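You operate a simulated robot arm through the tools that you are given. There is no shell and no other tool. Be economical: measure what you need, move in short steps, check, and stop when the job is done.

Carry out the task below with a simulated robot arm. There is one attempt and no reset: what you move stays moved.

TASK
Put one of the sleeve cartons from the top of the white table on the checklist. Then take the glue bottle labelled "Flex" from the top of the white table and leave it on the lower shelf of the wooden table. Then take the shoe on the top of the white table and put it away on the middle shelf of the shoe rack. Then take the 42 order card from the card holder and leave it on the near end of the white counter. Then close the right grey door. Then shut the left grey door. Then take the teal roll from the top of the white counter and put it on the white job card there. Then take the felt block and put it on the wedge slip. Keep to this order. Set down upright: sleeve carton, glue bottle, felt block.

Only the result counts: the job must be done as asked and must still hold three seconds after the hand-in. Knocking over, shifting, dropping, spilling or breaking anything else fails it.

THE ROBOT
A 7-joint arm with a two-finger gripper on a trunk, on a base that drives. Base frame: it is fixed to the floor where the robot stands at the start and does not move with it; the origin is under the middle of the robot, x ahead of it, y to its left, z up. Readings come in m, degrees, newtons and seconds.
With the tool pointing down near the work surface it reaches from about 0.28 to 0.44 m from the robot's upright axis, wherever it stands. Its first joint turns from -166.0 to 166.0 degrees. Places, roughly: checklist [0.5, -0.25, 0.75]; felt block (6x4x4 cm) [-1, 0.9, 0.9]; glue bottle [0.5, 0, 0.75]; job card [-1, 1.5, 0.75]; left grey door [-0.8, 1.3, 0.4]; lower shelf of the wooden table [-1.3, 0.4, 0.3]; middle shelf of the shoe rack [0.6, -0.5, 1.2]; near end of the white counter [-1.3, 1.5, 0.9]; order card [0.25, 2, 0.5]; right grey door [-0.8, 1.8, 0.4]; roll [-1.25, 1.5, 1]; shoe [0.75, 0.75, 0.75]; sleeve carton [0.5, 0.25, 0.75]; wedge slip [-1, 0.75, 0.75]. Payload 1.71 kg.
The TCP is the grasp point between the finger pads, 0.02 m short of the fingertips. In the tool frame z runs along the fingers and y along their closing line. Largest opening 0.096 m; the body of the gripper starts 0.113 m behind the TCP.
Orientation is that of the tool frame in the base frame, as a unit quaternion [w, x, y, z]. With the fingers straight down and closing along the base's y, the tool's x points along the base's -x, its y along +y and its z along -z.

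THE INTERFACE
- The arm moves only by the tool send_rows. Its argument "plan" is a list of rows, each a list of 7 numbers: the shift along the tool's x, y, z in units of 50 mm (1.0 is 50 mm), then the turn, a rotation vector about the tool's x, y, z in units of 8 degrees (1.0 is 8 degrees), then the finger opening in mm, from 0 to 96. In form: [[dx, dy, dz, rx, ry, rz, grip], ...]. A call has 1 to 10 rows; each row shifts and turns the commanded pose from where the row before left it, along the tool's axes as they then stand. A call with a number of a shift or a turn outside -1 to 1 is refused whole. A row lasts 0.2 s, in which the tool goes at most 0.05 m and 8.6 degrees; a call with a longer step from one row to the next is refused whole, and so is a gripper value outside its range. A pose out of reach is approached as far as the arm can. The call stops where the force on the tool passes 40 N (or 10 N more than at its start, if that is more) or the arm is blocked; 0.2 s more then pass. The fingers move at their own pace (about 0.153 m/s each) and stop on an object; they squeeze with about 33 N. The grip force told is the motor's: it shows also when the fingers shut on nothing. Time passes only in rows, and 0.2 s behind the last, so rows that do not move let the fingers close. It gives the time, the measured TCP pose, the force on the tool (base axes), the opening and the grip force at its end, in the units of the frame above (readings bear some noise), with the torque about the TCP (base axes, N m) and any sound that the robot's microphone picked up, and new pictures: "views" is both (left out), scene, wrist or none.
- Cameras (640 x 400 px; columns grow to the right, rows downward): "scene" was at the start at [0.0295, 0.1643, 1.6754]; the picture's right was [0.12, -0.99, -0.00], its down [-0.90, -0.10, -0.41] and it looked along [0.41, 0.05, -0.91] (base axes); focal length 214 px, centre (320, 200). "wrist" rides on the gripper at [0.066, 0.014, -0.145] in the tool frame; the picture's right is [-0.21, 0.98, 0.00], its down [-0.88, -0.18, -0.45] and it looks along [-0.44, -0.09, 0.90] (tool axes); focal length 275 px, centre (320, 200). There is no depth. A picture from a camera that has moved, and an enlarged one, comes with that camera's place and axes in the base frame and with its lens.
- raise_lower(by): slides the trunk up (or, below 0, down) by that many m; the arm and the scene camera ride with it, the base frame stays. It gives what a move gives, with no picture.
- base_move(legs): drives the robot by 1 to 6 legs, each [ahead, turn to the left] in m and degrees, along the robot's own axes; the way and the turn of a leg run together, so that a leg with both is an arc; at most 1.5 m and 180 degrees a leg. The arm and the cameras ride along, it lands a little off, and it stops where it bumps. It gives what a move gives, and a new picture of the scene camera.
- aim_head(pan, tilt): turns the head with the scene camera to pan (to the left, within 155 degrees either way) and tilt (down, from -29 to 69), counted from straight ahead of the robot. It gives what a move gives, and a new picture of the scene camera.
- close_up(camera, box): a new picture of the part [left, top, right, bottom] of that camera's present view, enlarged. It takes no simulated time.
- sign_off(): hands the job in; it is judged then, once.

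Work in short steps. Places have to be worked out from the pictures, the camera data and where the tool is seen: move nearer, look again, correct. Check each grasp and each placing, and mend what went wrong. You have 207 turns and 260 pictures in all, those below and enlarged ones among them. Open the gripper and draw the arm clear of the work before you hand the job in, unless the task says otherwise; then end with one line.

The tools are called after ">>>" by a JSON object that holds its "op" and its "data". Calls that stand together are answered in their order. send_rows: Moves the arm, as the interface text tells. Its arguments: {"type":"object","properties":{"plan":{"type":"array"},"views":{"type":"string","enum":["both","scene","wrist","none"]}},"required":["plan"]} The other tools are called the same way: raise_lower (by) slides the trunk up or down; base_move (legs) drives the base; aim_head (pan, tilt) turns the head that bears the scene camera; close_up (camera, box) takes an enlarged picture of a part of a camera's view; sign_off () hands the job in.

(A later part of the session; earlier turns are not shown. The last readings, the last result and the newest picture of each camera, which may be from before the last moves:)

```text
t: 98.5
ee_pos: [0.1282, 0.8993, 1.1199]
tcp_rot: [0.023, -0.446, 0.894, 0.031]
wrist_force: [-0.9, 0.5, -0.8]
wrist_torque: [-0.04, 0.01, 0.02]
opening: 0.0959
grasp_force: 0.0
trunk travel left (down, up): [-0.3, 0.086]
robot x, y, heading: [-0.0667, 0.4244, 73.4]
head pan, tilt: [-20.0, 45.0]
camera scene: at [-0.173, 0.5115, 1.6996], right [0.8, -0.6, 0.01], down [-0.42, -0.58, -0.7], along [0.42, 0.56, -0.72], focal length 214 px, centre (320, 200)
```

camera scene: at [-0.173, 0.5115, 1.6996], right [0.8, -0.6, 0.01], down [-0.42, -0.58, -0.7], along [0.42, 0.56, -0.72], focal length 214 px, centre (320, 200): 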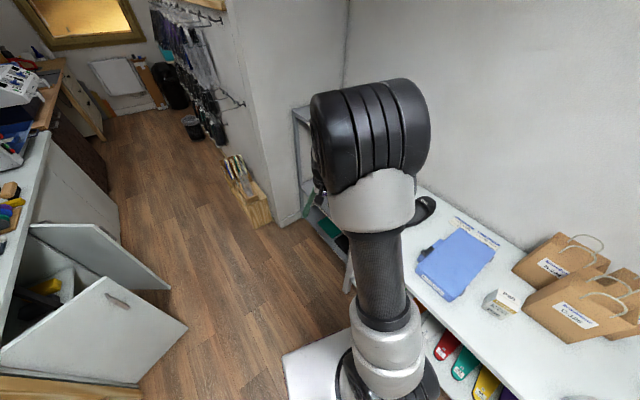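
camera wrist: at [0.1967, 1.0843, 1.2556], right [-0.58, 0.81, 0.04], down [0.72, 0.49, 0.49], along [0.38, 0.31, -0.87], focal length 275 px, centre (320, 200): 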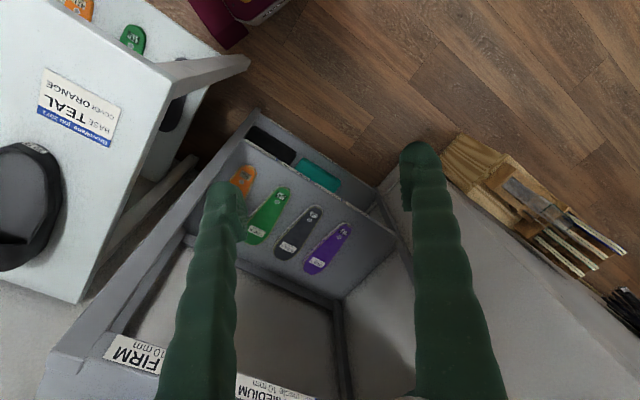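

Raise the arm, then turn right toward the table, away from the grey rack.

>>> {"op": "send_rows", "data": {"plan": [[0, 0, -0.9, 0, 0, 0, 96], [0, 0, -0.9, 0, 0, 0, 96], [0, 0, -0.9, 0, 0, 0, 96]], "views": "none"}}

>>> {"op": "base_move", "data": {"legs": [[0, -60]]}}

>>> {"op": "aim_head", "data": {"pan": 22, "tilt": 50}}

```text
t: 99.2
ee_pos: [0.1264, 0.887, 1.2568]
tcp_rot: [0.023, -0.446, 0.894, 0.032]
wrist_force: [0.0, -0.3, 0.6]
wrist_torque: [0.02, 0.02, 0.01]
opening: 0.0956
grasp_force: 0.2
trunk travel left (down, up): [-0.3, 0.086]
robot x, y, heading: [-0.0648, 0.4291, 73.4]
head pan, tilt: [-20.0, 45.0]
```

```text
t: 102.8
ee_pos: [0.4298, 0.4935, 1.2557]
tcp_rot: [0.036, 0.06, 0.997, 0.015]
wrist_force: [0.0, -1.1, 0.2]
wrist_torque: [0.01, -0.01, 0.02]
opening: 0.0961
grasp_force: 0.0
trunk travel left (down, up): [-0.3, 0.086]
robot x, y, heading: [-0.0636, 0.428, 13.5]
head pan, tilt: [-20.0, 45.0]
camera scene: at [-0.0506, 0.5677, 1.6997], right [-0.11, -0.99, 0.01], down [-0.71, 0.08, -0.7], along [0.69, -0.08, -0.72], focal length 214 px, centre (320, 200)
```

scene: 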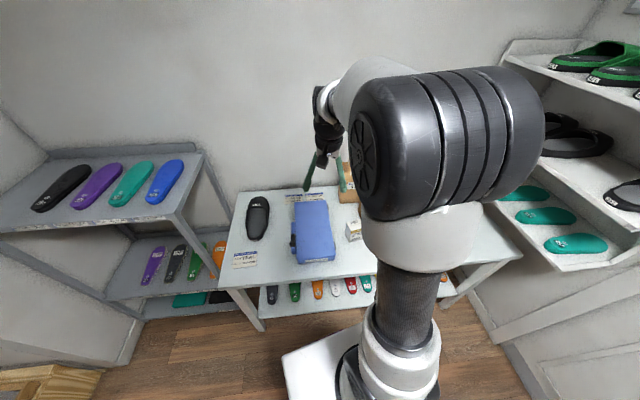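

```text
t: 103.9
ee_pos: [0.4097, 0.4896, 1.2616]
tcp_rot: [0.043, 0.059, 0.997, 0.018]
wrist_force: [-0.4, -0.6, 0.0]
wrist_torque: [0.01, 0.0, -0.02]
opening: 0.0958
grasp_force: 0.1
trunk travel left (down, up): [-0.3, 0.086]
robot x, y, heading: [-0.0617, 0.4325, 13.4]
head pan, tilt: [22.0, 50.0]
camera scene: at [-0.0691, 0.6215, 1.6929], right [0.58, -0.81, -0.01], down [-0.63, -0.45, -0.63], along [0.51, 0.37, -0.78], focal length 214 px, centre (320, 200)
```

scene: 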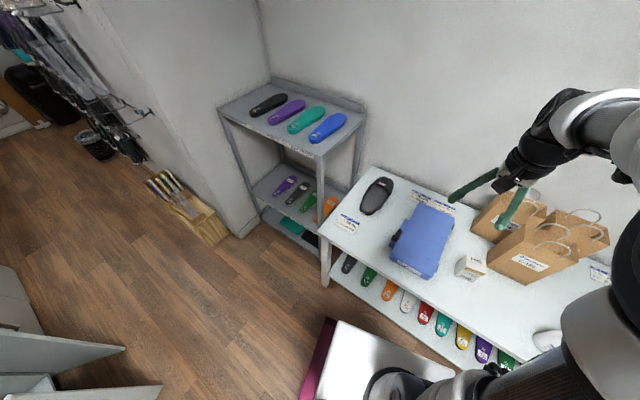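

The grey rack and its items look in place. Zoom on the shoe.

>>> {"op": "close_up", "data": {"camera": "scene", "box": [320, 150, 480, 250]}}

```text
4.00 times, centred on (400, 200) of scene
camera zoom: at [-0.0691, 0.6215, 1.6929], right [0.58, -0.81, -0.01], down [-0.63, -0.45, -0.63], along [0.51, 0.37, -0.78], focal length 858 px, centre (0, 200)
```

zoom: 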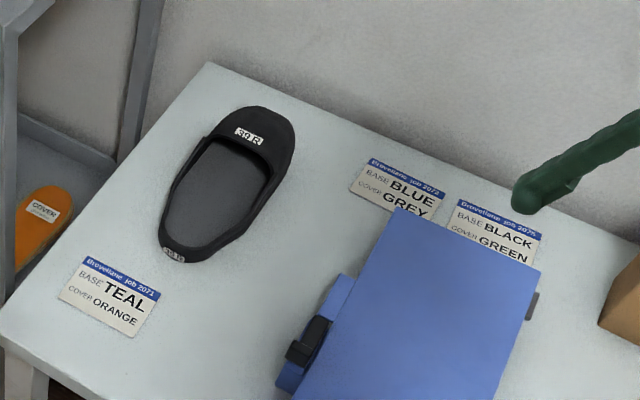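

The shoe (toe cap away, axis ≈+10°) is centred ≈[0.695,0.815], 27 cm long. To come nearer without the arm near the grey rack, turn right, reverse, then turn back.

>>> {"op": "base_move", "data": {"legs": [[0, -117], [-0.34, 0], [0, 112]]}}

>>> {"op": "send_rows", "data": {"plan": [[0, 0, 0, 0, 0, 0, 96]], "views": "wrist"}}

```text
t: 114.3
ee_pos: [0.1373, 0.3465, 1.2758]
tcp_rot: [0.059, 0.671, 0.739, -0.018]
wrist_force: [-0.9, 0.2, 0.5]
wrist_torque: [-0.04, -0.06, 0.02]
opening: 0.096
grasp_force: 0.0
trunk travel left (down, up): [-0.3, 0.086]
robot x, y, heading: [-0.002, 0.7658, -64.6]
head pan, tilt: [22.0, 50.0]
stopped in leg 3: the robot was blocked; the commanded pose is now the measured one
camera scene: at [0.1784, 0.8102, 1.693], right [-0.68, -0.74, -0.01], down [-0.57, 0.53, -0.63], along [0.47, -0.42, -0.78], focal length 214 px, centre (320, 200)
```

scene: 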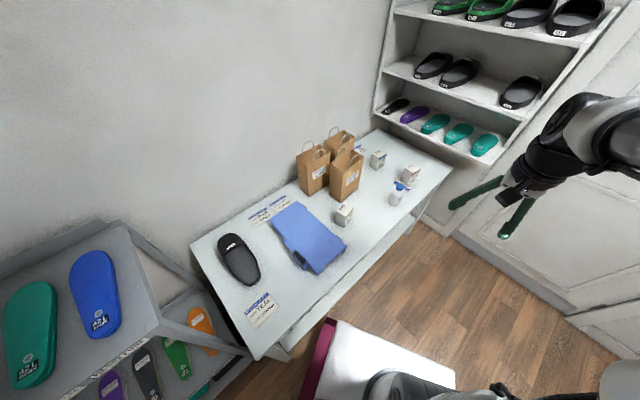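

```text
t: 114.8
ee_pos: [0.1405, 0.3429, 1.2756]
tcp_rot: [0.057, 0.671, 0.739, -0.018]
wrist_force: [-0.2, -0.1, -0.9]
wrist_torque: [0.09, -0.01, -0.01]
opening: 0.0963
grasp_force: 0.0
trunk travel left (down, up): [-0.3, 0.086]
robot x, y, heading: [-0.0054, 0.7654, -64.5]
head pan, tilt: [22.0, 50.0]
camera wrist: at [0.1399, 0.4235, 1.4129], right [0.99, -0.11, 0.07], down [-0.13, -0.84, 0.53], along [0.0, -0.53, -0.85], focal length 275 px, centre (320, 200)
```

wrist: 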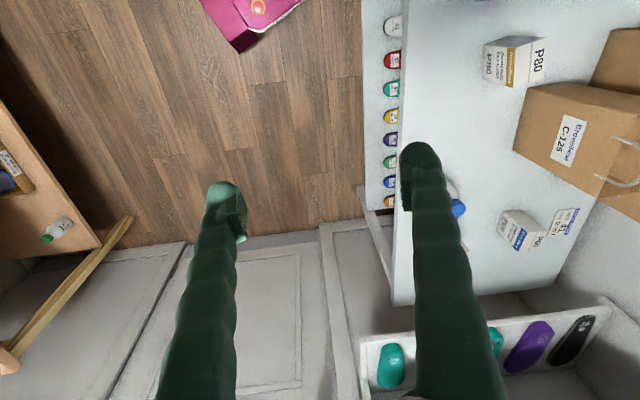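

The base corner brushed the table leg while turning. Back off slightly away from the table and continue turning in small steps.

>>> {"op": "base_move", "data": {"legs": [[0, -5], [-0.06, 0], [0, 20]]}}

```text
t: 117.7
ee_pos: [0.2069, 0.4611, 1.2799]
tcp_rot: [0.066, 0.575, 0.816, -0.013]
wrist_force: [0.3, 0.9, -0.4]
wrist_torque: [-0.08, -0.02, -0.03]
opening: 0.096
grasp_force: 0.1
trunk travel left (down, up): [-0.3, 0.086]
robot x, y, heading: [-0.0305, 0.8183, -54.3]
head pan, tilt: [22.0, 50.0]
stopped in leg 3: the robot was blocked; the commanded pose is now the measured one
camera scene: at [0.1387, 0.9056, 1.693], right [-0.54, -0.84, 0.0], down [-0.65, 0.41, -0.64], along [0.54, -0.34, -0.77], focal length 214 px, centre (320, 200)
```

scene: 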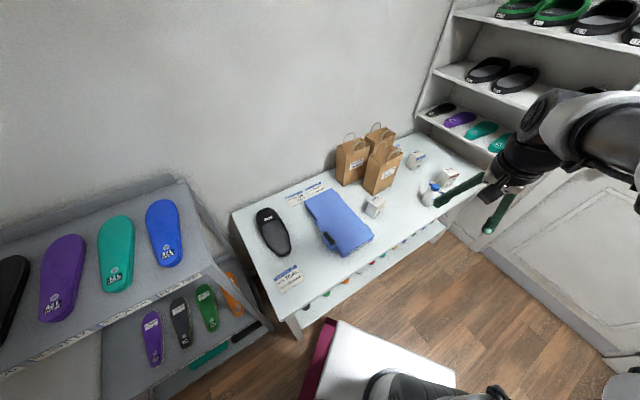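

The base's front corner is meeting the table's leg/shelf. Back away more and turn.

>>> {"op": "base_move", "data": {"legs": [[0, -5], [-0.15, 0], [0, 60]]}}

```text
t: 122.7
ee_pos: [0.3246, 0.928, 1.2809]
tcp_rot: [0.063, 0.138, 0.988, 0.018]
wrist_force: [-0.4, -0.6, -0.4]
wrist_torque: [-0.01, 0.01, -0.01]
opening: 0.0961
grasp_force: 0.1
trunk travel left (down, up): [-0.3, 0.086]
robot x, y, heading: [-0.1018, 0.9398, 0.2]
head pan, tilt: [22.0, 50.0]
camera scene: at [-0.0639, 1.1288, 1.6928], right [0.38, -0.93, -0.01], down [-0.72, -0.29, -0.63], along [0.58, 0.24, -0.78], focal length 214 px, centre (320, 200)
```

scene: 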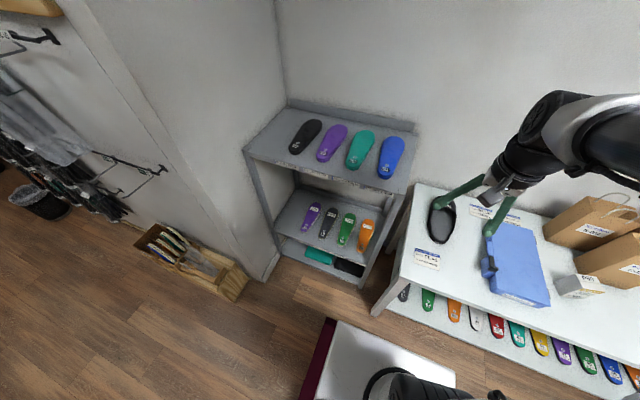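

Level the tool and align its yaw with the shoe, after driving ahead 0.09 m.

>>> {"op": "base_move", "data": {"legs": [[0.09, 0]]}}

>>> {"op": "send_rows", "data": {"plan": [[-0.8, -0.3, 0.2, 0.38, 0.8, 0, 96], [-0.8, -0.3, 0.2, 0, 0, -0.8, 96], [-0.8, -0.3, 0.2, 0, 0, -0.9, 96], [-0.8, -0.3, 0.2, 0, 0, -0.8, 96], [-0.8, 0, 0.2, 0, 0, -0.8, 96], [0, 0, 0, 0, 0, 0, 96]]}}

```text
t: 123.9
ee_pos: [0.3585, 0.9293, 1.2995]
tcp_rot: [0.087, 0.137, 0.986, 0.023]
wrist_force: [-2.6, -0.5, 2.3]
wrist_torque: [0.02, -0.33, 0.03]
opening: 0.0959
grasp_force: 0.1
trunk travel left (down, up): [-0.3, 0.086]
robot x, y, heading: [-0.0149, 0.9425, 0.2]
head pan, tilt: [22.0, 50.0]
camera scene: at [-0.0525, 1.1286, 1.6934], right [0.38, -0.93, 0.01], down [-0.69, -0.29, -0.67], along [0.62, 0.25, -0.74], focal length 214 px, centre (320, 200)
```

scene: 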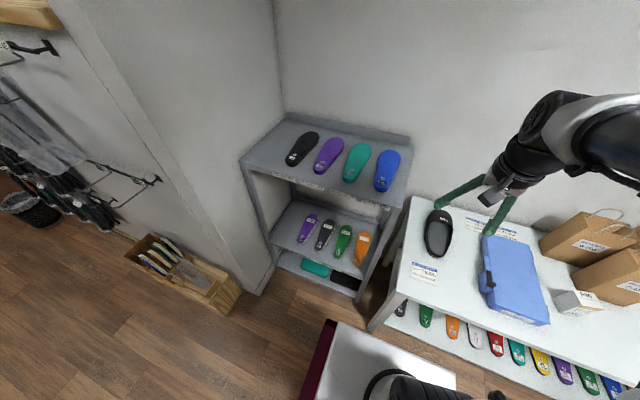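

```text
t: 125.3
ee_pos: [0.5969, 0.8414, 1.2408]
tcp_rot: [0.009, -0.091, 0.996, 0.0]
wrist_force: [-0.6, 0.4, 0.3]
wrist_torque: [0.01, -0.11, 0.0]
opening: 0.0961
grasp_force: 0.1
trunk travel left (down, up): [-0.3, 0.086]
robot x, y, heading: [-0.0116, 0.9425, 0.1]
head pan, tilt: [22.0, 50.0]
camera scene: at [0.0309, 1.1282, 1.6926], right [0.38, -0.93, -0.01], down [-0.72, -0.29, -0.63], along [0.58, 0.24, -0.78], focal length 214 px, centre (320, 200)
camera wrist: at [0.5284, 0.8421, 1.3847], right [0.02, 1.0, 0.0], down [0.89, -0.02, 0.46], along [0.46, -0.01, -0.89], focal length 275 px, centre (320, 200)
```

scene: 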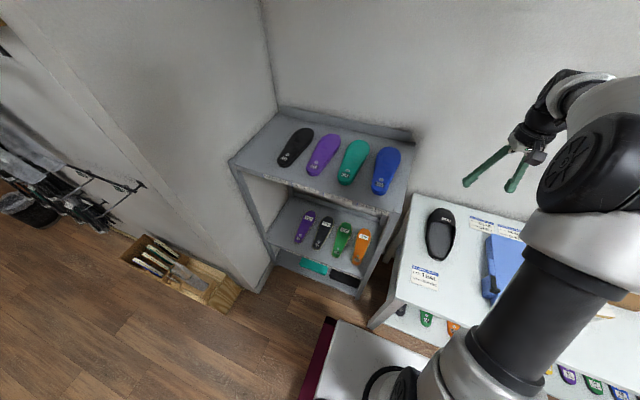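
wrist: 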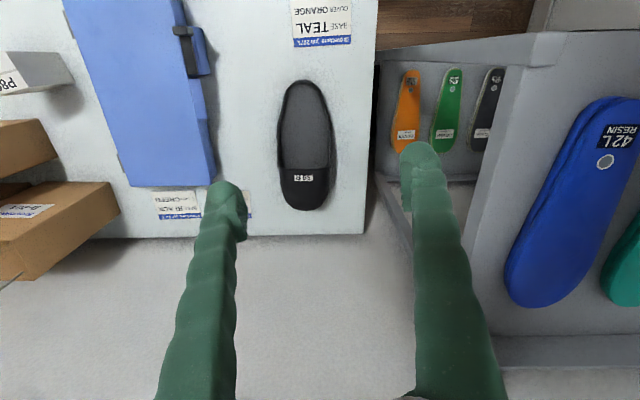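

>>> {"op": "close_up", "data": {"camera": "wrist", "box": [250, 60, 370, 230]}}

>>> {"op": "close_up", "data": {"camera": "scene", "box": [400, 195, 480, 270]}}

```text
2.35 times, centred on (310, 145) of wrist
camera zoom: at [0.5284, 0.8421, 1.3847], right [0.02, 1.0, 0.0], down [0.89, -0.02, 0.46], along [0.46, -0.01, -0.89], focal length 648 px, centre (344, 329)
```

zoom: 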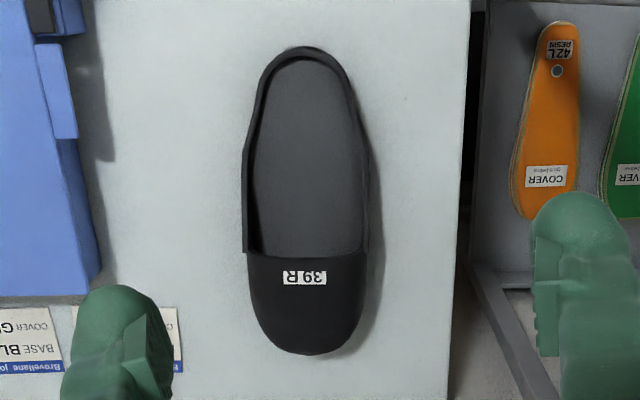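

```text
5.33 times, centred on (440, 232) of scene
camera zoom: at [0.0309, 1.1282, 1.6926], right [0.38, -0.93, -0.01], down [-0.72, -0.29, -0.63], along [0.58, 0.24, -0.78], focal length 1144 px, centre (-320, 27)
```

zoom: 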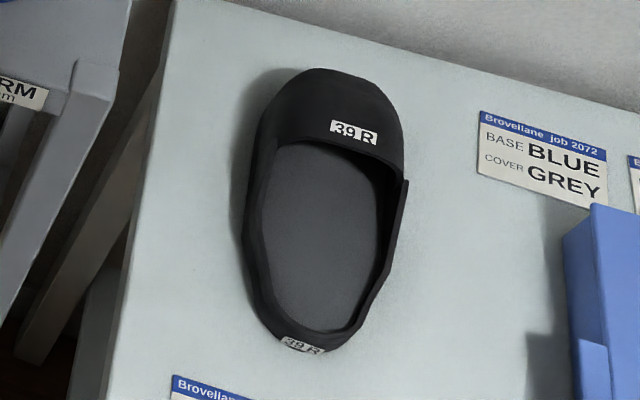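

The shoe is too wide (≈115 mm) to span, so I'll pinch its left side wall (≈[0.69,0.857]) with the tool tilted ~48° toward the toe, which also suits the rack slot. First yaw and tilt at height.

>>> {"op": "send_rows", "data": {"plan": [[0, 0, 0, 0, 0, 0.75, 96], [0, 0, 0, 0, 0, 0.75, 96], [0, 0, 0, 0, -1, 0, 80], [0, 0, 0, 0, -1, 0, 60], [0, 0, 0, 0, -1, 0, 60], [0, 0, 0, 0, -1, 0, 60], [0, 0, 0, 0, -1, 0, 60], [0, 0, 0, 0, -1, 0, 60], [0, 0, 0, 0, 0, 0, 60]], "views": "scene"}}

```text
t: 127.3
ee_pos: [0.59, 0.8428, 1.2459]
tcp_rot: [0.416, 0.012, 0.909, -0.008]
wrist_force: [-0.4, -0.3, 0.3]
wrist_torque: [0.0, 0.01, 0.03]
opening: 0.0602
grasp_force: 0.1
trunk travel left (down, up): [-0.3, 0.086]
robot x, y, heading: [-0.0134, 0.9442, 0.1]
head pan, tilt: [22.0, 50.0]
camera scene: at [0.0243, 1.1274, 1.6931], right [0.38, -0.93, -0.01], down [-0.72, -0.29, -0.63], along [0.58, 0.24, -0.77], focal length 214 px, centre (320, 200)
```

scene: 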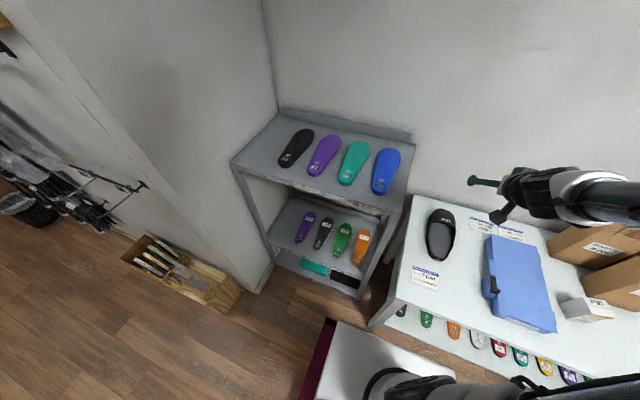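

Descend to the standoff behind the shoe's left wall.

>>> {"op": "send_rows", "data": {"plan": [[0.7, 0.04, 0.645, 0, 0, 0, 60], [0.7, 0.04, 0.645, 0, 0, 0, 60], [0.7, 0.04, 0.645, 0, 0, 0, 60], [0.7, 0.04, 0.645, 0, 0, 0, 60], [0.7, 0.04, 0.645, 0, 0, 0, 60], [0.7, 0.04, 0.645, 0, 0, 0, 60], [0.7, 0.04, 0.645, 0, 0, 0, 60], [0, 0, 0, 0, 0, 0, 60]]}}

```text
t: 129.1
ee_pos: [0.5946, 0.8557, 0.9116]
tcp_rot: [0.419, 0.012, 0.908, -0.005]
wrist_force: [-0.1, -0.9, -0.5]
wrist_torque: [0.0, -0.01, 0.02]
opening: 0.0598
grasp_force: 0.0
trunk travel left (down, up): [-0.3, 0.086]
robot x, y, heading: [-0.0166, 0.9477, 0.2]
head pan, tilt: [22.0, 50.0]
camera scene: at [0.025, 1.1283, 1.693], right [0.38, -0.93, -0.01], down [-0.72, -0.29, -0.63], along [0.58, 0.24, -0.78], focal length 214 px, centre (320, 200)
camera wrist: at [0.4431, 0.8726, 0.957], right [0.16, 0.97, 0.16], down [0.23, -0.19, 0.96], along [0.96, -0.12, -0.25], focal length 275 px, centre (320, 200)
```

scene: 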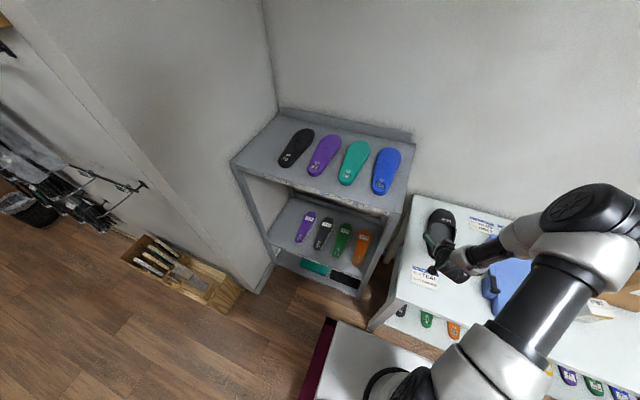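
wrist: 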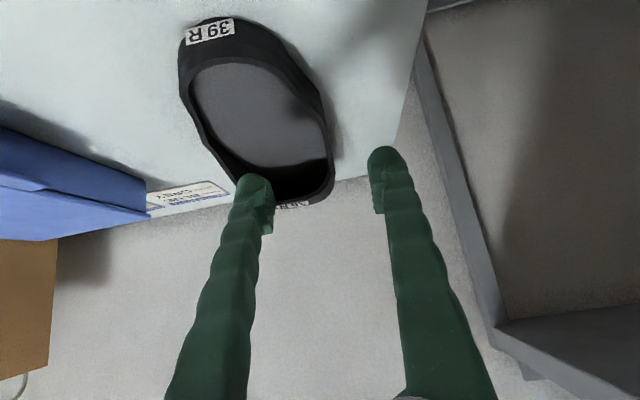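

The wall lies between the fingers' line. Advance most of the way and look.

>>> {"op": "send_rows", "data": {"plan": [[0, 0, 0.7, 0, 0, 0, 60], [0, 0, 0.7, 0, 0, 0, 60], [0, 0, 0.55, 0, 0, 0, 60], [0, 0, 0, 0, 0, 0, 60]], "views": "wrist"}}

```text
t: 130.1
ee_pos: [0.67, 0.8541, 0.8508]
tcp_rot: [0.419, 0.012, 0.908, -0.005]
wrist_force: [0.8, -0.5, 0.0]
wrist_torque: [0.02, 0.0, -0.03]
opening: 0.06
grasp_force: 0.1
trunk travel left (down, up): [-0.3, 0.086]
robot x, y, heading: [-0.0172, 0.944, 0.5]
head pan, tilt: [22.0, 50.0]
camera wrist: at [0.5196, 0.872, 0.8954], right [0.16, 0.97, 0.16], down [0.23, -0.19, 0.95], along [0.96, -0.12, -0.25], focal length 275 px, centre (320, 200)
```

wrist: 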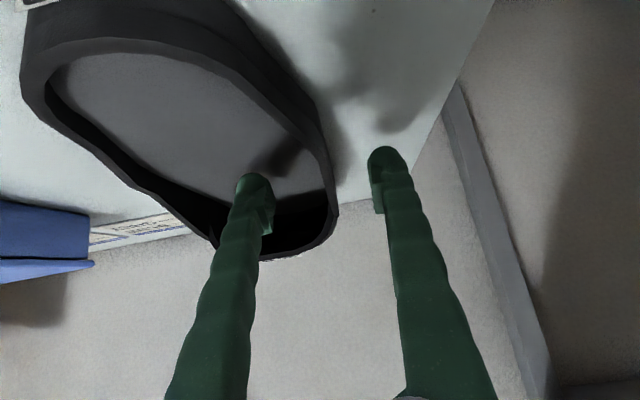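

Fingers straddle the left wall. Advance 24 mm more and close.

>>> {"op": "send_rows", "data": {"plan": [[0, 0, 0.25, 0, 0, 0, 60], [0, 0, 0.23, 0, 0, 0, 60], [0, 0, 0, 0, 0, 0, 60], [0, 0, 0, 0, 0, 0, 0], [0, 0, 0, 0, 0, 0, 0], [0, 0, 0, 0, 0, 0, 0]], "views": "wrist"}}

```text
t: 131.5
ee_pos: [0.6896, 0.8585, 0.8415]
tcp_rot: [0.425, 0.011, 0.905, -0.005]
wrist_force: [-1.7, 5.4, 33.9]
wrist_torque: [-0.9, -0.12, 0.09]
opening: 0.0187
grasp_force: 32.7
trunk travel left (down, up): [-0.3, 0.086]
robot x, y, heading: [-0.0136, 0.9417, 0.3]
head pan, tilt: [22.0, 50.0]
camera wrist: at [0.5374, 0.8752, 0.8845], right [0.15, 0.98, 0.16], down [0.21, -0.19, 0.96], along [0.96, -0.11, -0.24], focal length 275 px, centre (320, 200)
```

wrist: 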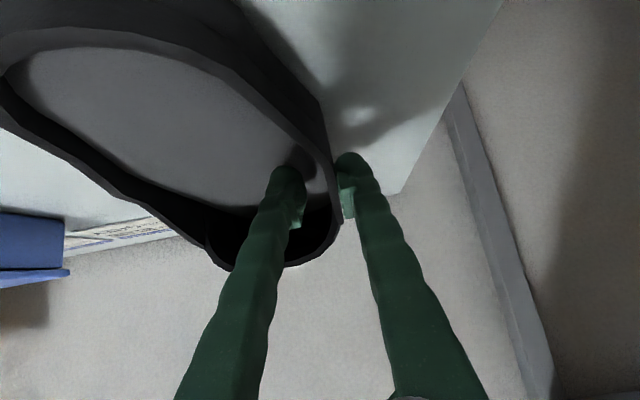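

Pinched at 19 mm. Lift gently and check.

>>> {"op": "send_rows", "data": {"plan": [[-0.2, 0, -0.17, 0, 0, 0, 0], [-0.4, 0, -0.34, 0, 0, 0, 0], [-0.5, 0, -0.42, 0, 0, 0, 0], [-0.5, 0, -0.42, 0, 0, 0, 0], [0, 0, 0, 0, 0, 0, 0]]}}

```text
t: 132.7
ee_pos: [0.6907, 0.8545, 0.9369]
tcp_rot: [0.417, 0.012, 0.909, -0.005]
wrist_force: [0.5, -0.8, -1.8]
wrist_torque: [0.15, 0.08, 0.0]
opening: 0.0062
grasp_force: 32.3
trunk travel left (down, up): [-0.3, 0.086]
robot x, y, heading: [-0.0146, 0.9423, 0.4]
head pan, tilt: [22.0, 50.0]
camera scene: at [0.0268, 1.1278, 1.6929], right [0.38, -0.93, -0.01], down [-0.72, -0.29, -0.63], along [0.58, 0.24, -0.78], focal length 214 px, centre (320, 200)
camera wrist: at [0.5387, 0.8719, 0.9829], right [0.16, 0.97, 0.16], down [0.23, -0.19, 0.95], along [0.96, -0.12, -0.25], focal length 275 px, centre (320, 200)
```

scene: 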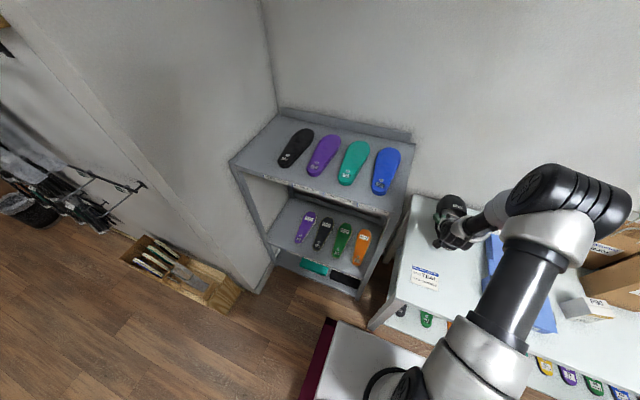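
wrist: 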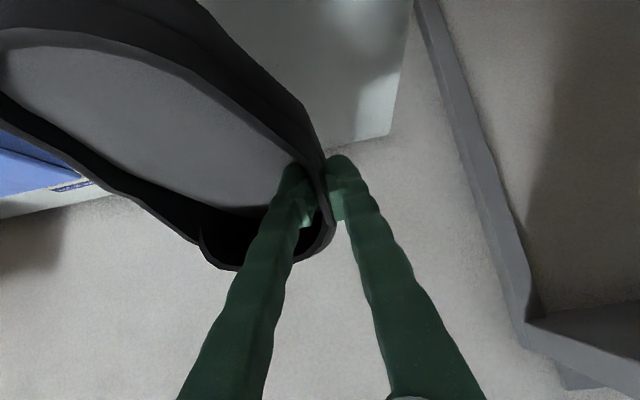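

The shoe is held (thin wall). Raise it well above everything, then back off and turn to face the rack side.

>>> {"op": "send_rows", "data": {"plan": [[-0.65, 0, -0.56, 0, 0, 0, 0], [-0.65, 0, -0.56, 0, 0, 0, 0], [-0.65, 0, -0.56, 0, 0, 0, 0], [-0.65, 0, -0.56, 0, 0, 0, 0], [-0.65, 0, -0.56, 0, 0, 0, 0], [-0.65, 0, -0.56, 0, 0, 0, 0], [0, 0, -0.8, 0, 0, 0, 0], [0, 0, -0.8, 0, 0, 0, 0], [0, 0, 0, 0, 0, 0, 0]], "views": "wrist"}}

>>> {"op": "base_move", "data": {"legs": [[-0.1, 0], [0, -80]]}}

```text
t: 134.7
ee_pos: [0.6283, 0.8591, 1.2447]
tcp_rot: [0.417, 0.011, 0.909, -0.007]
wrist_force: [1.0, 0.3, -2.5]
wrist_torque: [0.14, 0.15, -0.02]
opening: 0.006
grasp_force: 33.0
trunk travel left (down, up): [-0.3, 0.086]
robot x, y, heading: [-0.011, 0.9407, 0.3]
head pan, tilt: [22.0, 50.0]
camera wrist: at [0.478, 0.876, 1.2912], right [0.16, 0.98, 0.15], down [0.23, -0.19, 0.95], along [0.96, -0.12, -0.25], focal length 275 px, centre (320, 200)
```

wrist: 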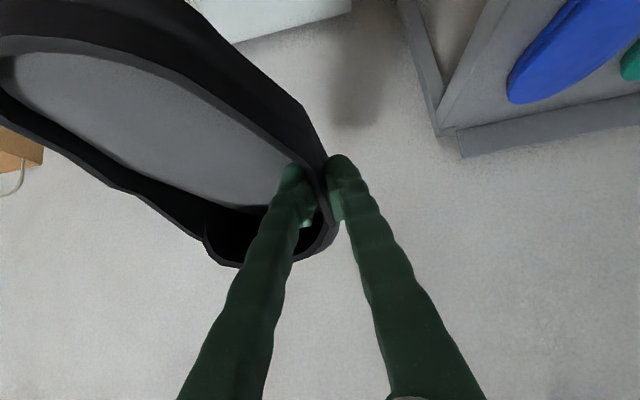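

```text
t: 140.0
ee_pos: [-0.0981, 0.2932, 1.2464]
tcp_rot: [0.314, 0.598, 0.684, -0.277]
wrist_force: [0.2, 1.6, -1.8]
wrist_torque: [0.11, -0.06, -0.01]
opening: 0.006
grasp_force: 33.2
trunk travel left (down, up): [-0.3, 0.086]
robot x, y, heading: [-0.1091, 0.94, -80.6]
head pan, tilt: [22.0, 50.0]
camera scene: at [0.0786, 0.9344, 1.6929], right [-0.86, -0.52, -0.01], down [-0.4, 0.67, -0.63], along [0.33, -0.54, -0.78], focal length 214 px, centre (320, 200)
```

scene: 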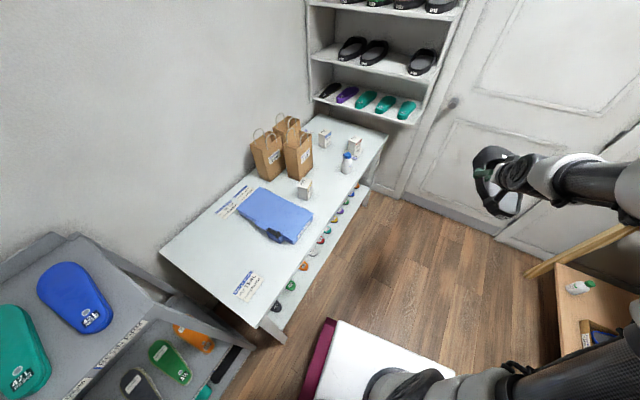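

Drive ahead 0.42 m along the table and aim at the rack to measure its middle shelf.

>>> {"op": "base_move", "data": {"legs": [[0.42, 0]]}}

>>> {"op": "aim_head", "data": {"pan": 30, "tilt": 25}}

>>> {"op": "close_up", "data": {"camera": "scene", "box": [200, 40, 440, 240]}}

```text
t: 142.7
ee_pos: [-0.0318, -0.1073, 1.2526]
tcp_rot: [0.315, 0.597, 0.682, -0.282]
wrist_force: [-0.8, 0.3, -2.1]
wrist_torque: [0.16, -0.07, 0.0]
opening: 0.006
grasp_force: 32.8
trunk travel left (down, up): [-0.3, 0.086]
robot x, y, heading: [-0.0448, 0.5259, -81.0]
head pan, tilt: [22.0, 50.0]
camera scene: at [0.1456, 0.5156, 1.6928], right [-0.86, -0.52, -0.01], down [-0.4, 0.67, -0.63], along [0.33, -0.54, -0.78], focal length 214 px, centre (320, 200)
```

scene: 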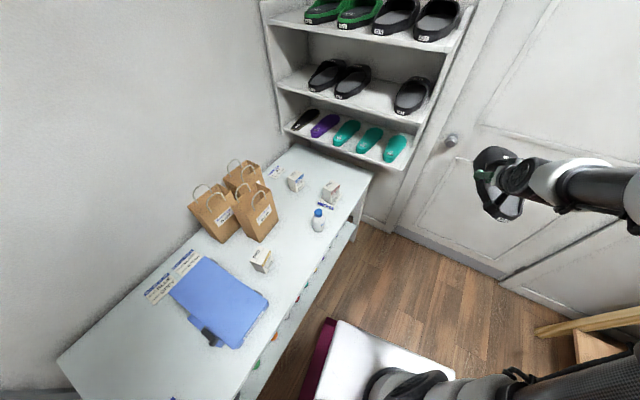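

```text
t: 143.6
ee_pos: [-0.0308, -0.0908, 1.2588]
tcp_rot: [0.318, 0.595, 0.68, -0.288]
wrist_force: [0.0, 0.1, -2.1]
wrist_torque: [0.12, -0.1, 0.0]
opening: 0.006
grasp_force: 32.7
trunk travel left (down, up): [-0.3, 0.086]
robot x, y, heading: [-0.0451, 0.5237, -81.1]
head pan, tilt: [30.0, 25.0]
camera scene: at [0.164, 0.5095, 1.7301], right [-0.78, -0.63, -0.01], down [-0.27, 0.34, -0.9], along [0.57, -0.7, -0.44], focal length 214 px, centre (320, 200)
```

scene: 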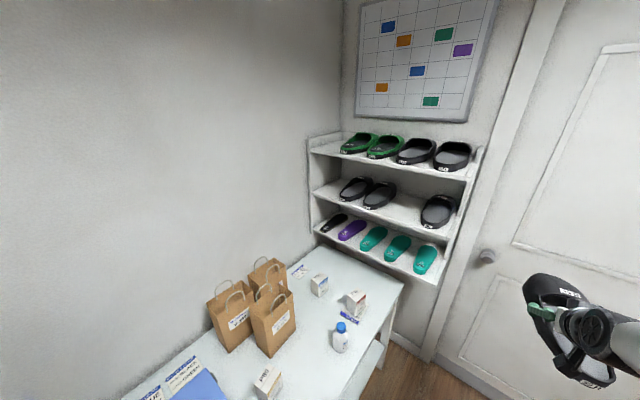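

```text
2.00 times, centred on (320, 140) of scene
camera zoom: at [0.164, 0.5095, 1.7301], right [-0.78, -0.63, -0.01], down [-0.27, 0.34, -0.9], along [0.57, -0.7, -0.44], focal length 429 px, centre (320, 320)
```

zoom: 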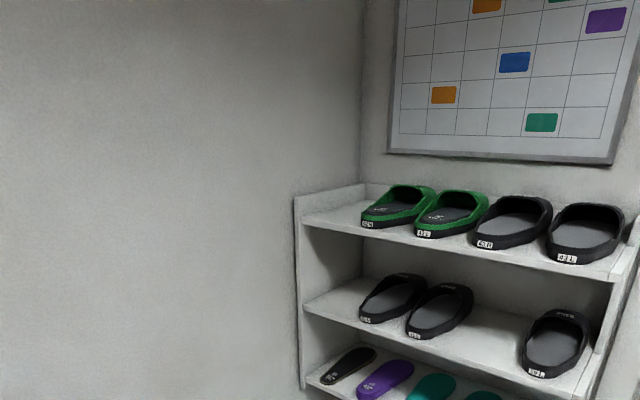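

The middle shelf has a free slot (x≈0.45) between the shoes. Move on to heading -90 nearer the rack for a better measurement.

>>> {"op": "base_move", "data": {"legs": [[0.1, 0], [0, -9]]}}

>>> {"op": "send_rows", "data": {"plan": [[0, 0.9, 0, 0, 0, 0, 0], [0, 0.95, 0, 0, 0, 0, 0], [0, 0.95, 0, 0, 0, 0, 0], [0, 0.95, 0, 0, 0, 0, 0], [0, 0.95, 0, 0, 0, 0, 0], [0, 0.95, 0, 0, 0, 0, 0], [0, 0.95, 0, 0, 0, 0, 0], [0, 0.95, 0, 0, 0, 0, 0], [0, 0.95, 0, 0, 0, 0, 0], [0, 0, 0, 0, 0, 0, 0]]}}

```text
t: 145.5
ee_pos: [-0.1075, -0.1662, 1.2684]
tcp_rot: [0.3, 0.643, 0.63, -0.315]
wrist_force: [-1.0, 0.6, -2.3]
wrist_torque: [0.11, -0.16, -0.01]
opening: 0.0059
grasp_force: 33.0
trunk travel left (down, up): [-0.3, 0.086]
robot x, y, heading: [-0.0288, 0.4275, -89.7]
head pan, tilt: [30.0, 25.0]
camera scene: at [0.1742, 0.4095, 1.7308], right [-0.86, -0.5, 0.0], down [-0.21, 0.36, -0.91], along [0.46, -0.78, -0.42], focal length 214 px, centre (320, 200)
```

scene: 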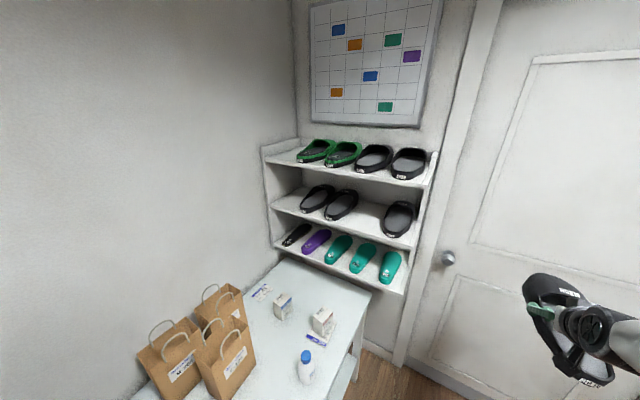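

```text
t: 147.7
ee_pos: [0.3158, -0.1783, 1.2633]
tcp_rot: [0.3, 0.644, 0.63, -0.314]
wrist_force: [-0.3, 5.2, -2.5]
wrist_torque: [0.35, -0.22, -0.17]
opening: 0.0061
grasp_force: 32.9
trunk travel left (down, up): [-0.3, 0.086]
robot x, y, heading: [-0.0256, 0.4258, -89.8]
head pan, tilt: [30.0, 25.0]
camera scene: at [0.1727, 0.382, 1.7305], right [-0.86, -0.5, -0.01], down [-0.21, 0.38, -0.9], along [0.46, -0.78, -0.43], focal length 214 px, centre (320, 200)
camera wrist: at [0.3359, -0.0255, 1.3031], right [0.98, -0.15, 0.15], down [-0.18, -0.19, 0.96], along [-0.12, -0.97, -0.22], focal length 275 px, centre (320, 200)
```

scene: 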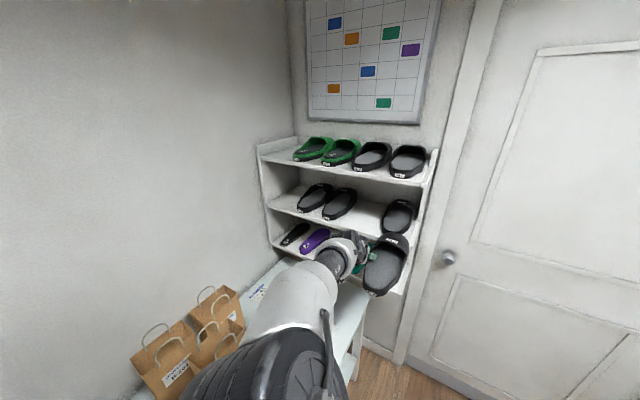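
wrist: 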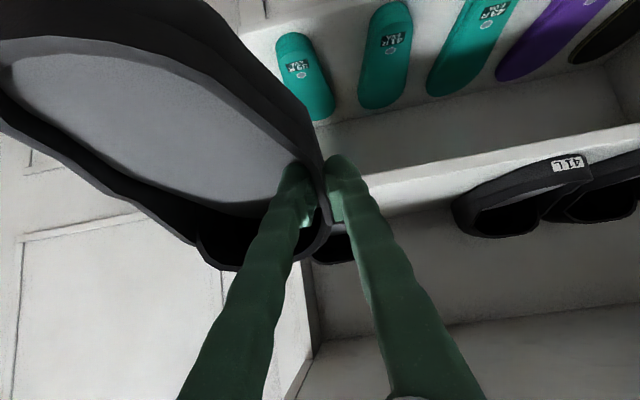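

A 5 N force in +y suggests the shoe's toe touches the rack front. Back off 8 cm.

>>> {"op": "base_move", "data": {"legs": [[-0.1, 0]]}}

>>> {"op": "send_rows", "data": {"plan": [[0, 0, 0, 0, 0, 0, 0]]}}

>>> {"op": "close_up", "data": {"camera": "scene", "box": [240, 120, 460, 310]}}

```text
t: 148.9
ee_pos: [0.3174, -0.077, 1.2639]
tcp_rot: [0.3, 0.643, 0.63, -0.315]
wrist_force: [-0.1, -0.5, -3.4]
wrist_torque: [0.14, -0.15, 0.04]
opening: 0.0059
grasp_force: 32.8
trunk travel left (down, up): [-0.3, 0.086]
robot x, y, heading: [-0.0262, 0.5201, -89.8]
head pan, tilt: [30.0, 25.0]
camera scene: at [0.174, 0.5316, 1.731], right [-0.86, -0.5, 0.01], down [-0.21, 0.35, -0.91], along [0.46, -0.79, -0.41], focal length 214 px, centre (320, 200)
```

scene: 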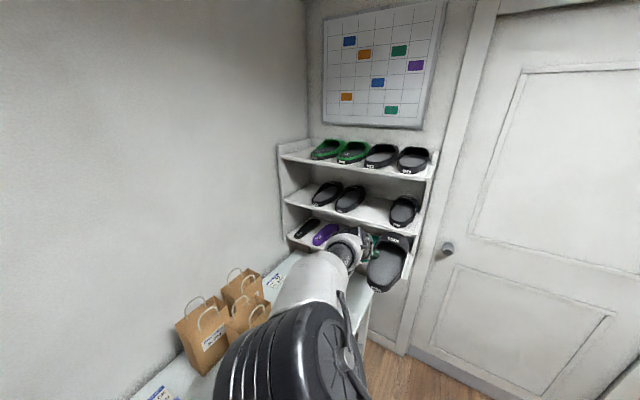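

```text
t: 149.5
ee_pos: [0.3147, -0.082, 1.2626]
tcp_rot: [0.299, 0.645, 0.63, -0.313]
wrist_force: [0.6, 0.0, -1.8]
wrist_torque: [0.08, -0.12, -0.02]
opening: 0.006
grasp_force: 32.9
trunk travel left (down, up): [-0.3, 0.086]
robot x, y, heading: [-0.0296, 0.5249, -89.8]
head pan, tilt: [30.0, 25.0]
stopped in row 1: the arm was blocked; the commanded pose is now the measured one
camera scene: at [0.1739, 0.4945, 1.7306], right [-0.86, -0.5, 0.0], down [-0.21, 0.37, -0.9], along [0.46, -0.78, -0.43], focal length 214 px, centre (320, 200)
camera wrist: at [0.3356, 0.0716, 1.302], right [0.98, -0.16, 0.15], down [-0.18, -0.19, 0.96], along [-0.12, -0.97, -0.22], focal length 275 px, centre (320, 200)
```

scene: 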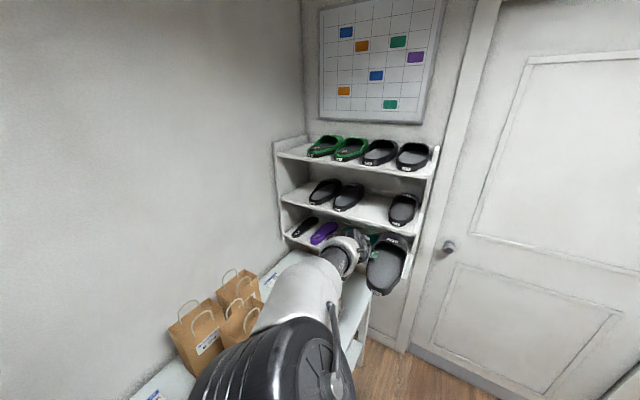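
wrist: 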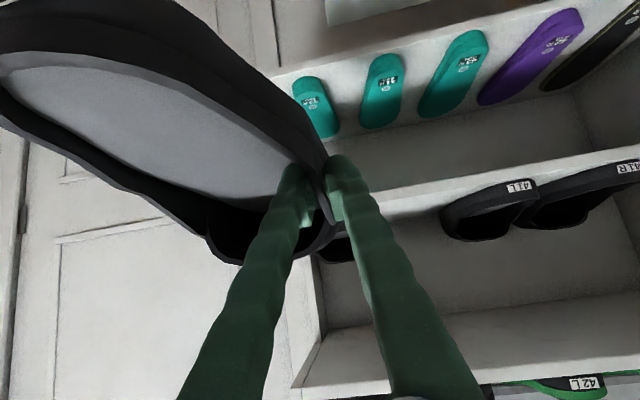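

```text
2.11 times, centred on (350, 215) of scene
camera zoom: at [0.1739, 0.4945, 1.7306], right [-0.86, -0.5, 0.0], down [-0.21, 0.37, -0.9], along [0.46, -0.78, -0.43], focal length 452 px, centre (257, 168)
```

zoom: 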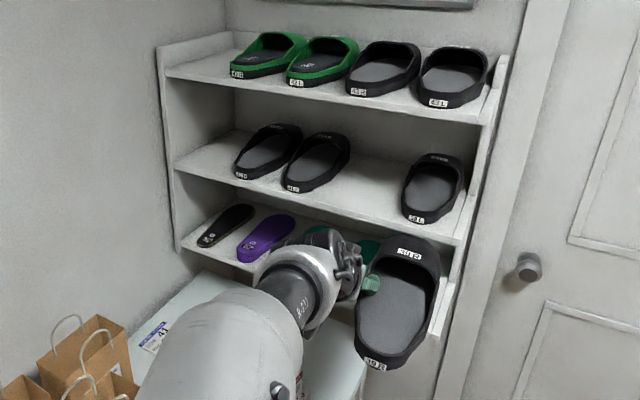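

>>> {"op": "close_up", "data": {"camera": "wrist", "box": [280, 80, 640, 400]}}

```text
1.25 times, centred on (460, 240) of wrist
camera zoom: at [0.3356, 0.0716, 1.302], right [0.98, -0.16, 0.15], down [-0.18, -0.19, 0.96], along [-0.12, -0.97, -0.22], focal length 344 px, centre (145, 150)
```

zoom: 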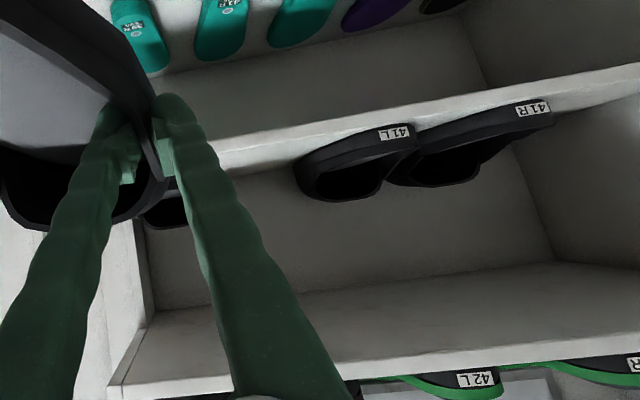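

Triangulating the labels: shelf front y≈-0.345, middle shelf top z≈1.225, top-shelf underside ≈1.47; free slot centre x≈0.435, so TCP x should be ≈0.48. Move the arm to x=0.48, z=1.29 and then drive closer.

>>> {"op": "send_rows", "data": {"plan": [[0.21, 0.8, -0.47, 0, 0, 0, 0], [0.21, 0.8, -0.47, 0, 0, 0, 0], [0.21, 0.8, -0.47, 0, 0, 0, 0], [0.21, 0.8, -0.47, 0, 0, 0, 0], [0, 0, 0, 0, 0, 0, 0]], "views": "none"}}

>>> {"op": "base_move", "data": {"legs": [[0.15, 0]]}}

>>> {"op": "send_rows", "data": {"plan": [[0, 0, 0, 0, 0, 0, 0], [0, 0, 0, 0, 0, 0, 0]]}}

```text
t: 150.7
ee_pos: [0.4766, 0.0084, 1.2867]
tcp_rot: [0.299, 0.645, 0.629, -0.315]
wrist_force: [0.9, -0.2, -1.5]
wrist_torque: [0.11, -0.08, -0.04]
opening: 0.006
grasp_force: 33.1
trunk travel left (down, up): [-0.3, 0.086]
robot x, y, heading: [-0.0296, 0.5239, -89.9]
head pan, tilt: [30.0, 25.0]
```

```text
t: 152.1
ee_pos: [0.4753, -0.1618, 1.2801]
tcp_rot: [0.294, 0.648, 0.63, -0.312]
wrist_force: [-0.7, -1.0, -2.0]
wrist_torque: [0.15, -0.15, 0.02]
opening: 0.0059
grasp_force: 32.5
trunk travel left (down, up): [-0.3, 0.086]
robot x, y, heading: [-0.0312, 0.3702, -89.7]
head pan, tilt: [30.0, 25.0]
camera scene: at [0.1751, 0.3175, 1.7299], right [-0.86, -0.5, -0.01], down [-0.21, 0.38, -0.9], along [0.45, -0.77, -0.44], focal length 214 px, centre (320, 200)
```

scene: 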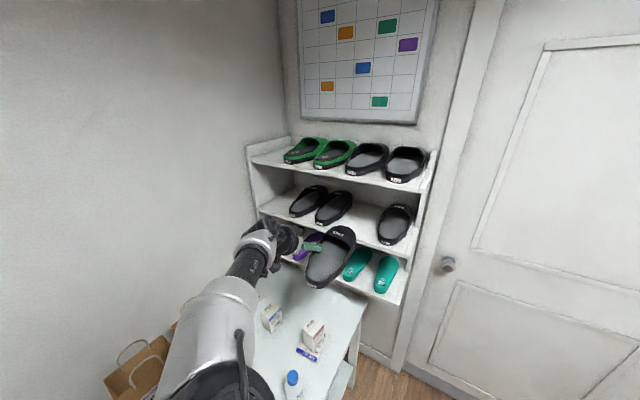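

```text
t: 152.9
ee_pos: [0.4212, -0.1693, 1.2988]
tcp_rot: [0.287, 0.676, 0.587, -0.34]
wrist_force: [-0.6, -0.3, -1.9]
wrist_torque: [0.1, -0.15, 0.06]
opening: 0.0061
grasp_force: 33.0
trunk travel left (down, up): [-0.3, 0.086]
robot x, y, heading: [-0.0207, 0.371, -89.8]
head pan, tilt: [30.0, 25.0]
stopped in row 2: the arm was blocked; the commanded pose is now the measured one
camera scene: at [0.1725, 0.3239, 1.7306], right [-0.86, -0.5, -0.01], down [-0.21, 0.38, -0.9], along [0.46, -0.78, -0.43], focal length 214 px, centre (320, 200)
camera wrist: at [0.459, -0.0186, 1.3349], right [0.95, -0.26, 0.15], down [-0.2, -0.15, 0.97], along [-0.23, -0.95, -0.19], focal length 275 px, centre (320, 200)
```

scene: 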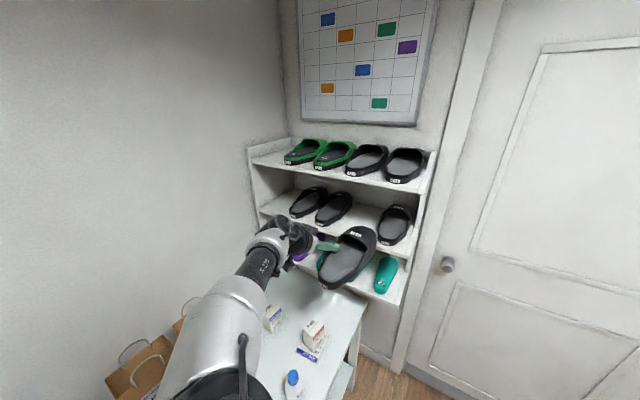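
wrist: 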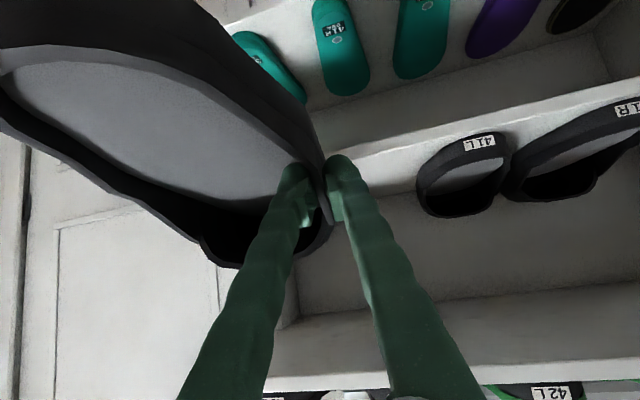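

The arm pressing leftwards seems to foul its own mast. I'll back off, bring the arm in front of the robot, and re-approach with the robot turned toward the slot (heading about -60°).

>>> {"op": "base_move", "data": {"legs": [[-0.25, 0]]}}

>>> {"op": "send_rows", "data": {"plan": [[0, -0.9, -0.1, 0, 0, 0, 0], [0, -0.95, -0.1, 0, 0, 0, 0], [0, -0.95, -0.1, 0, 0, 0, 0], [0, -0.95, -0.1, 0, 0, 0, 0], [0, -0.95, -0.1, 0, 0, 0, 0], [0, -0.95, -0.1, 0, 0, 0, 0], [0, -0.95, -0.1, 0, 0, 0, 0], [0, -0.9, -0.1, 0, 0, 0, 0], [0, 0, 0, 0, 0, 0, 0]]}}

```text
t: 154.8
ee_pos: [0.458, 0.119, 1.2991]
tcp_rot: [0.301, 0.653, 0.612, -0.329]
wrist_force: [-0.3, -1.5, -2.8]
wrist_torque: [0.15, -0.1, 0.01]
opening: 0.0063
grasp_force: 33.1
trunk travel left (down, up): [-0.3, 0.086]
robot x, y, heading: [-0.0261, 0.6187, -89.6]
head pan, tilt: [30.0, 25.0]
camera scene: at [0.1738, 0.6287, 1.7309], right [-0.86, -0.51, 0.01], down [-0.21, 0.35, -0.91], along [0.46, -0.79, -0.41], focal length 214 px, centre (320, 200)
```

scene: 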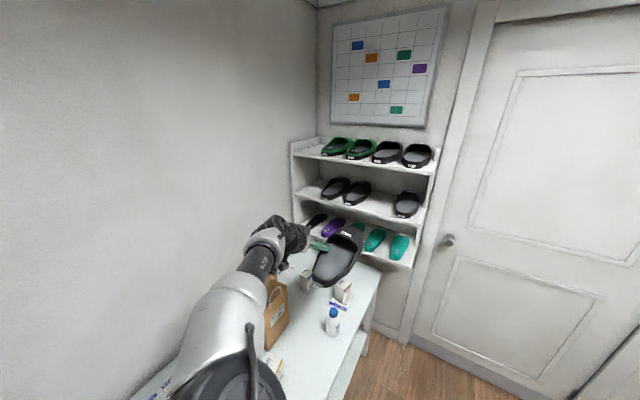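

```text
t: 155.9
ee_pos: [0.1089, 0.0583, 1.3013]
tcp_rot: [0.226, 0.733, 0.503, -0.399]
wrist_force: [-1.2, -0.4, -2.0]
wrist_torque: [0.07, -0.21, 0.08]
opening: 0.0059
grasp_force: 32.6
trunk travel left (down, up): [-0.3, 0.086]
robot x, y, heading: [-0.0301, 0.6207, -89.9]
head pan, tilt: [30.0, 25.0]
stopped in row 5: the arm was blocked; the commanded pose is now the measured one
camera scene: at [0.1819, 0.5785, 1.7305], right [-0.78, -0.63, -0.01], down [-0.26, 0.35, -0.9], along [0.57, -0.7, -0.44], focal length 214 px, centre (320, 200)
camera wrist: at [0.1861, 0.1965, 1.3323], right [0.86, -0.5, 0.1], down [-0.16, -0.09, 0.98], along [-0.48, -0.86, -0.16], focal length 275 px, centre (320, 200)
```

scene: 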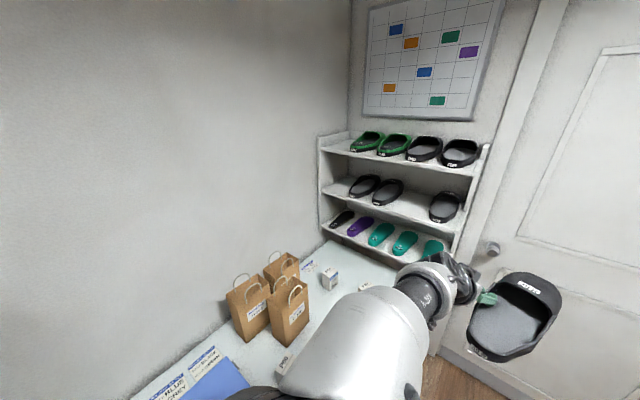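
wrist: 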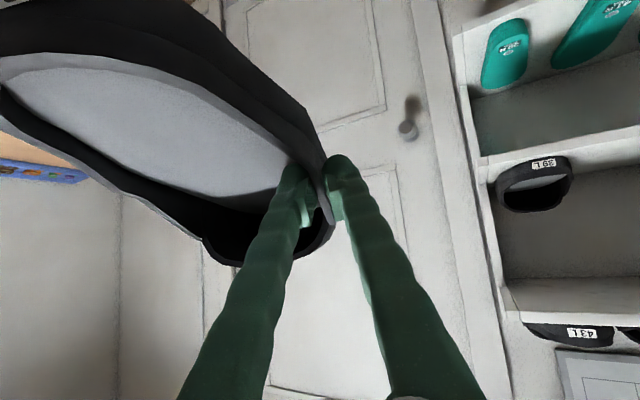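

The arm's elbow is pushing the head. I raise the trunk (lowering the arm relative to the head) and move the TCP to the robot's right/front to free it.

>>> {"op": "raise_lower", "data": {"by": 0.086}}

>>> {"op": "send_rows", "data": {"plan": [[0.4, -0.6, 0.4, 0, 0, 0, 0], [0.4, -0.6, 0.4, 0, 0, 0, 0], [0.3, -0.8, 0.3, 0, 0, 0, 0], [0, -0.8, 0.2, 0, 0, 0, 0], [0, 0, 0, 0, 0, 0, 0]]}}

```text
t: 157.1
ee_pos: [0.1014, 0.0606, 1.3918]
tcp_rot: [0.223, 0.735, 0.496, -0.404]
wrist_force: [-0.1, 0.0, -2.2]
wrist_torque: [0.04, -0.2, 0.0]
opening: 0.0061
grasp_force: 33.2
trunk travel left (down, up): [-0.386, 0.0]
robot x, y, heading: [-0.0298, 0.6192, -89.7]
head pan, tilt: [30.0, 25.0]
```

```text
t: 158.3
ee_pos: [0.0063, 0.1029, 1.3199]
tcp_rot: [0.227, 0.695, 0.537, -0.421]
wrist_force: [0.3, 0.9, -2.6]
wrist_torque: [0.09, -0.11, 0.0]
opening: 0.0059
grasp_force: 33.1
trunk travel left (down, up): [-0.386, 0.0]
robot x, y, heading: [-0.0263, 0.6203, -89.6]
head pan, tilt: [30.0, 25.0]
camera scene: at [0.1747, 0.5739, 1.8156], right [-0.86, -0.51, -0.01], down [-0.22, 0.38, -0.9], along [0.46, -0.77, -0.44], focal length 214 px, centre (320, 200)
camera wrist: at [0.0749, 0.2462, 1.3431], right [0.9, -0.43, 0.04], down [-0.08, -0.09, 0.99], along [-0.42, -0.9, -0.11], focal length 275 px, centre (320, 200)
```

scene: 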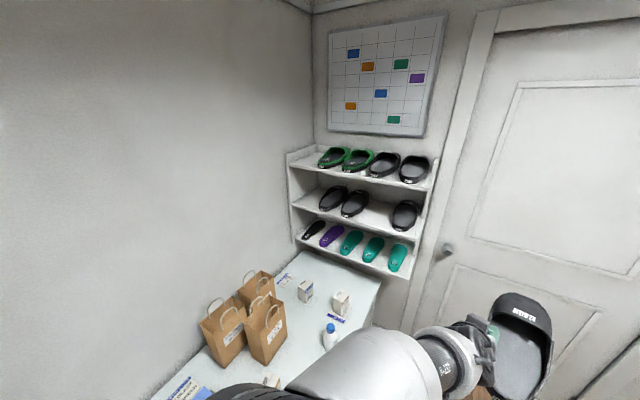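
wrist: 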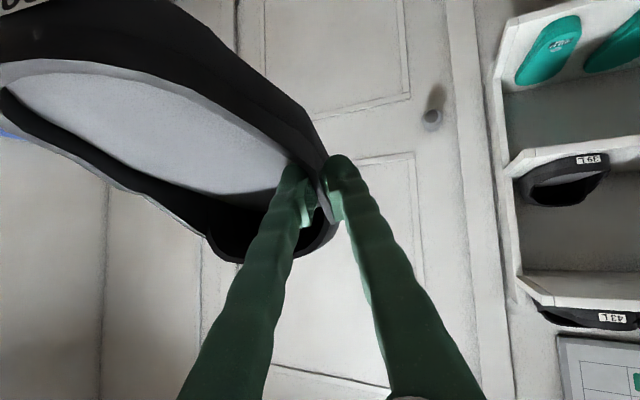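

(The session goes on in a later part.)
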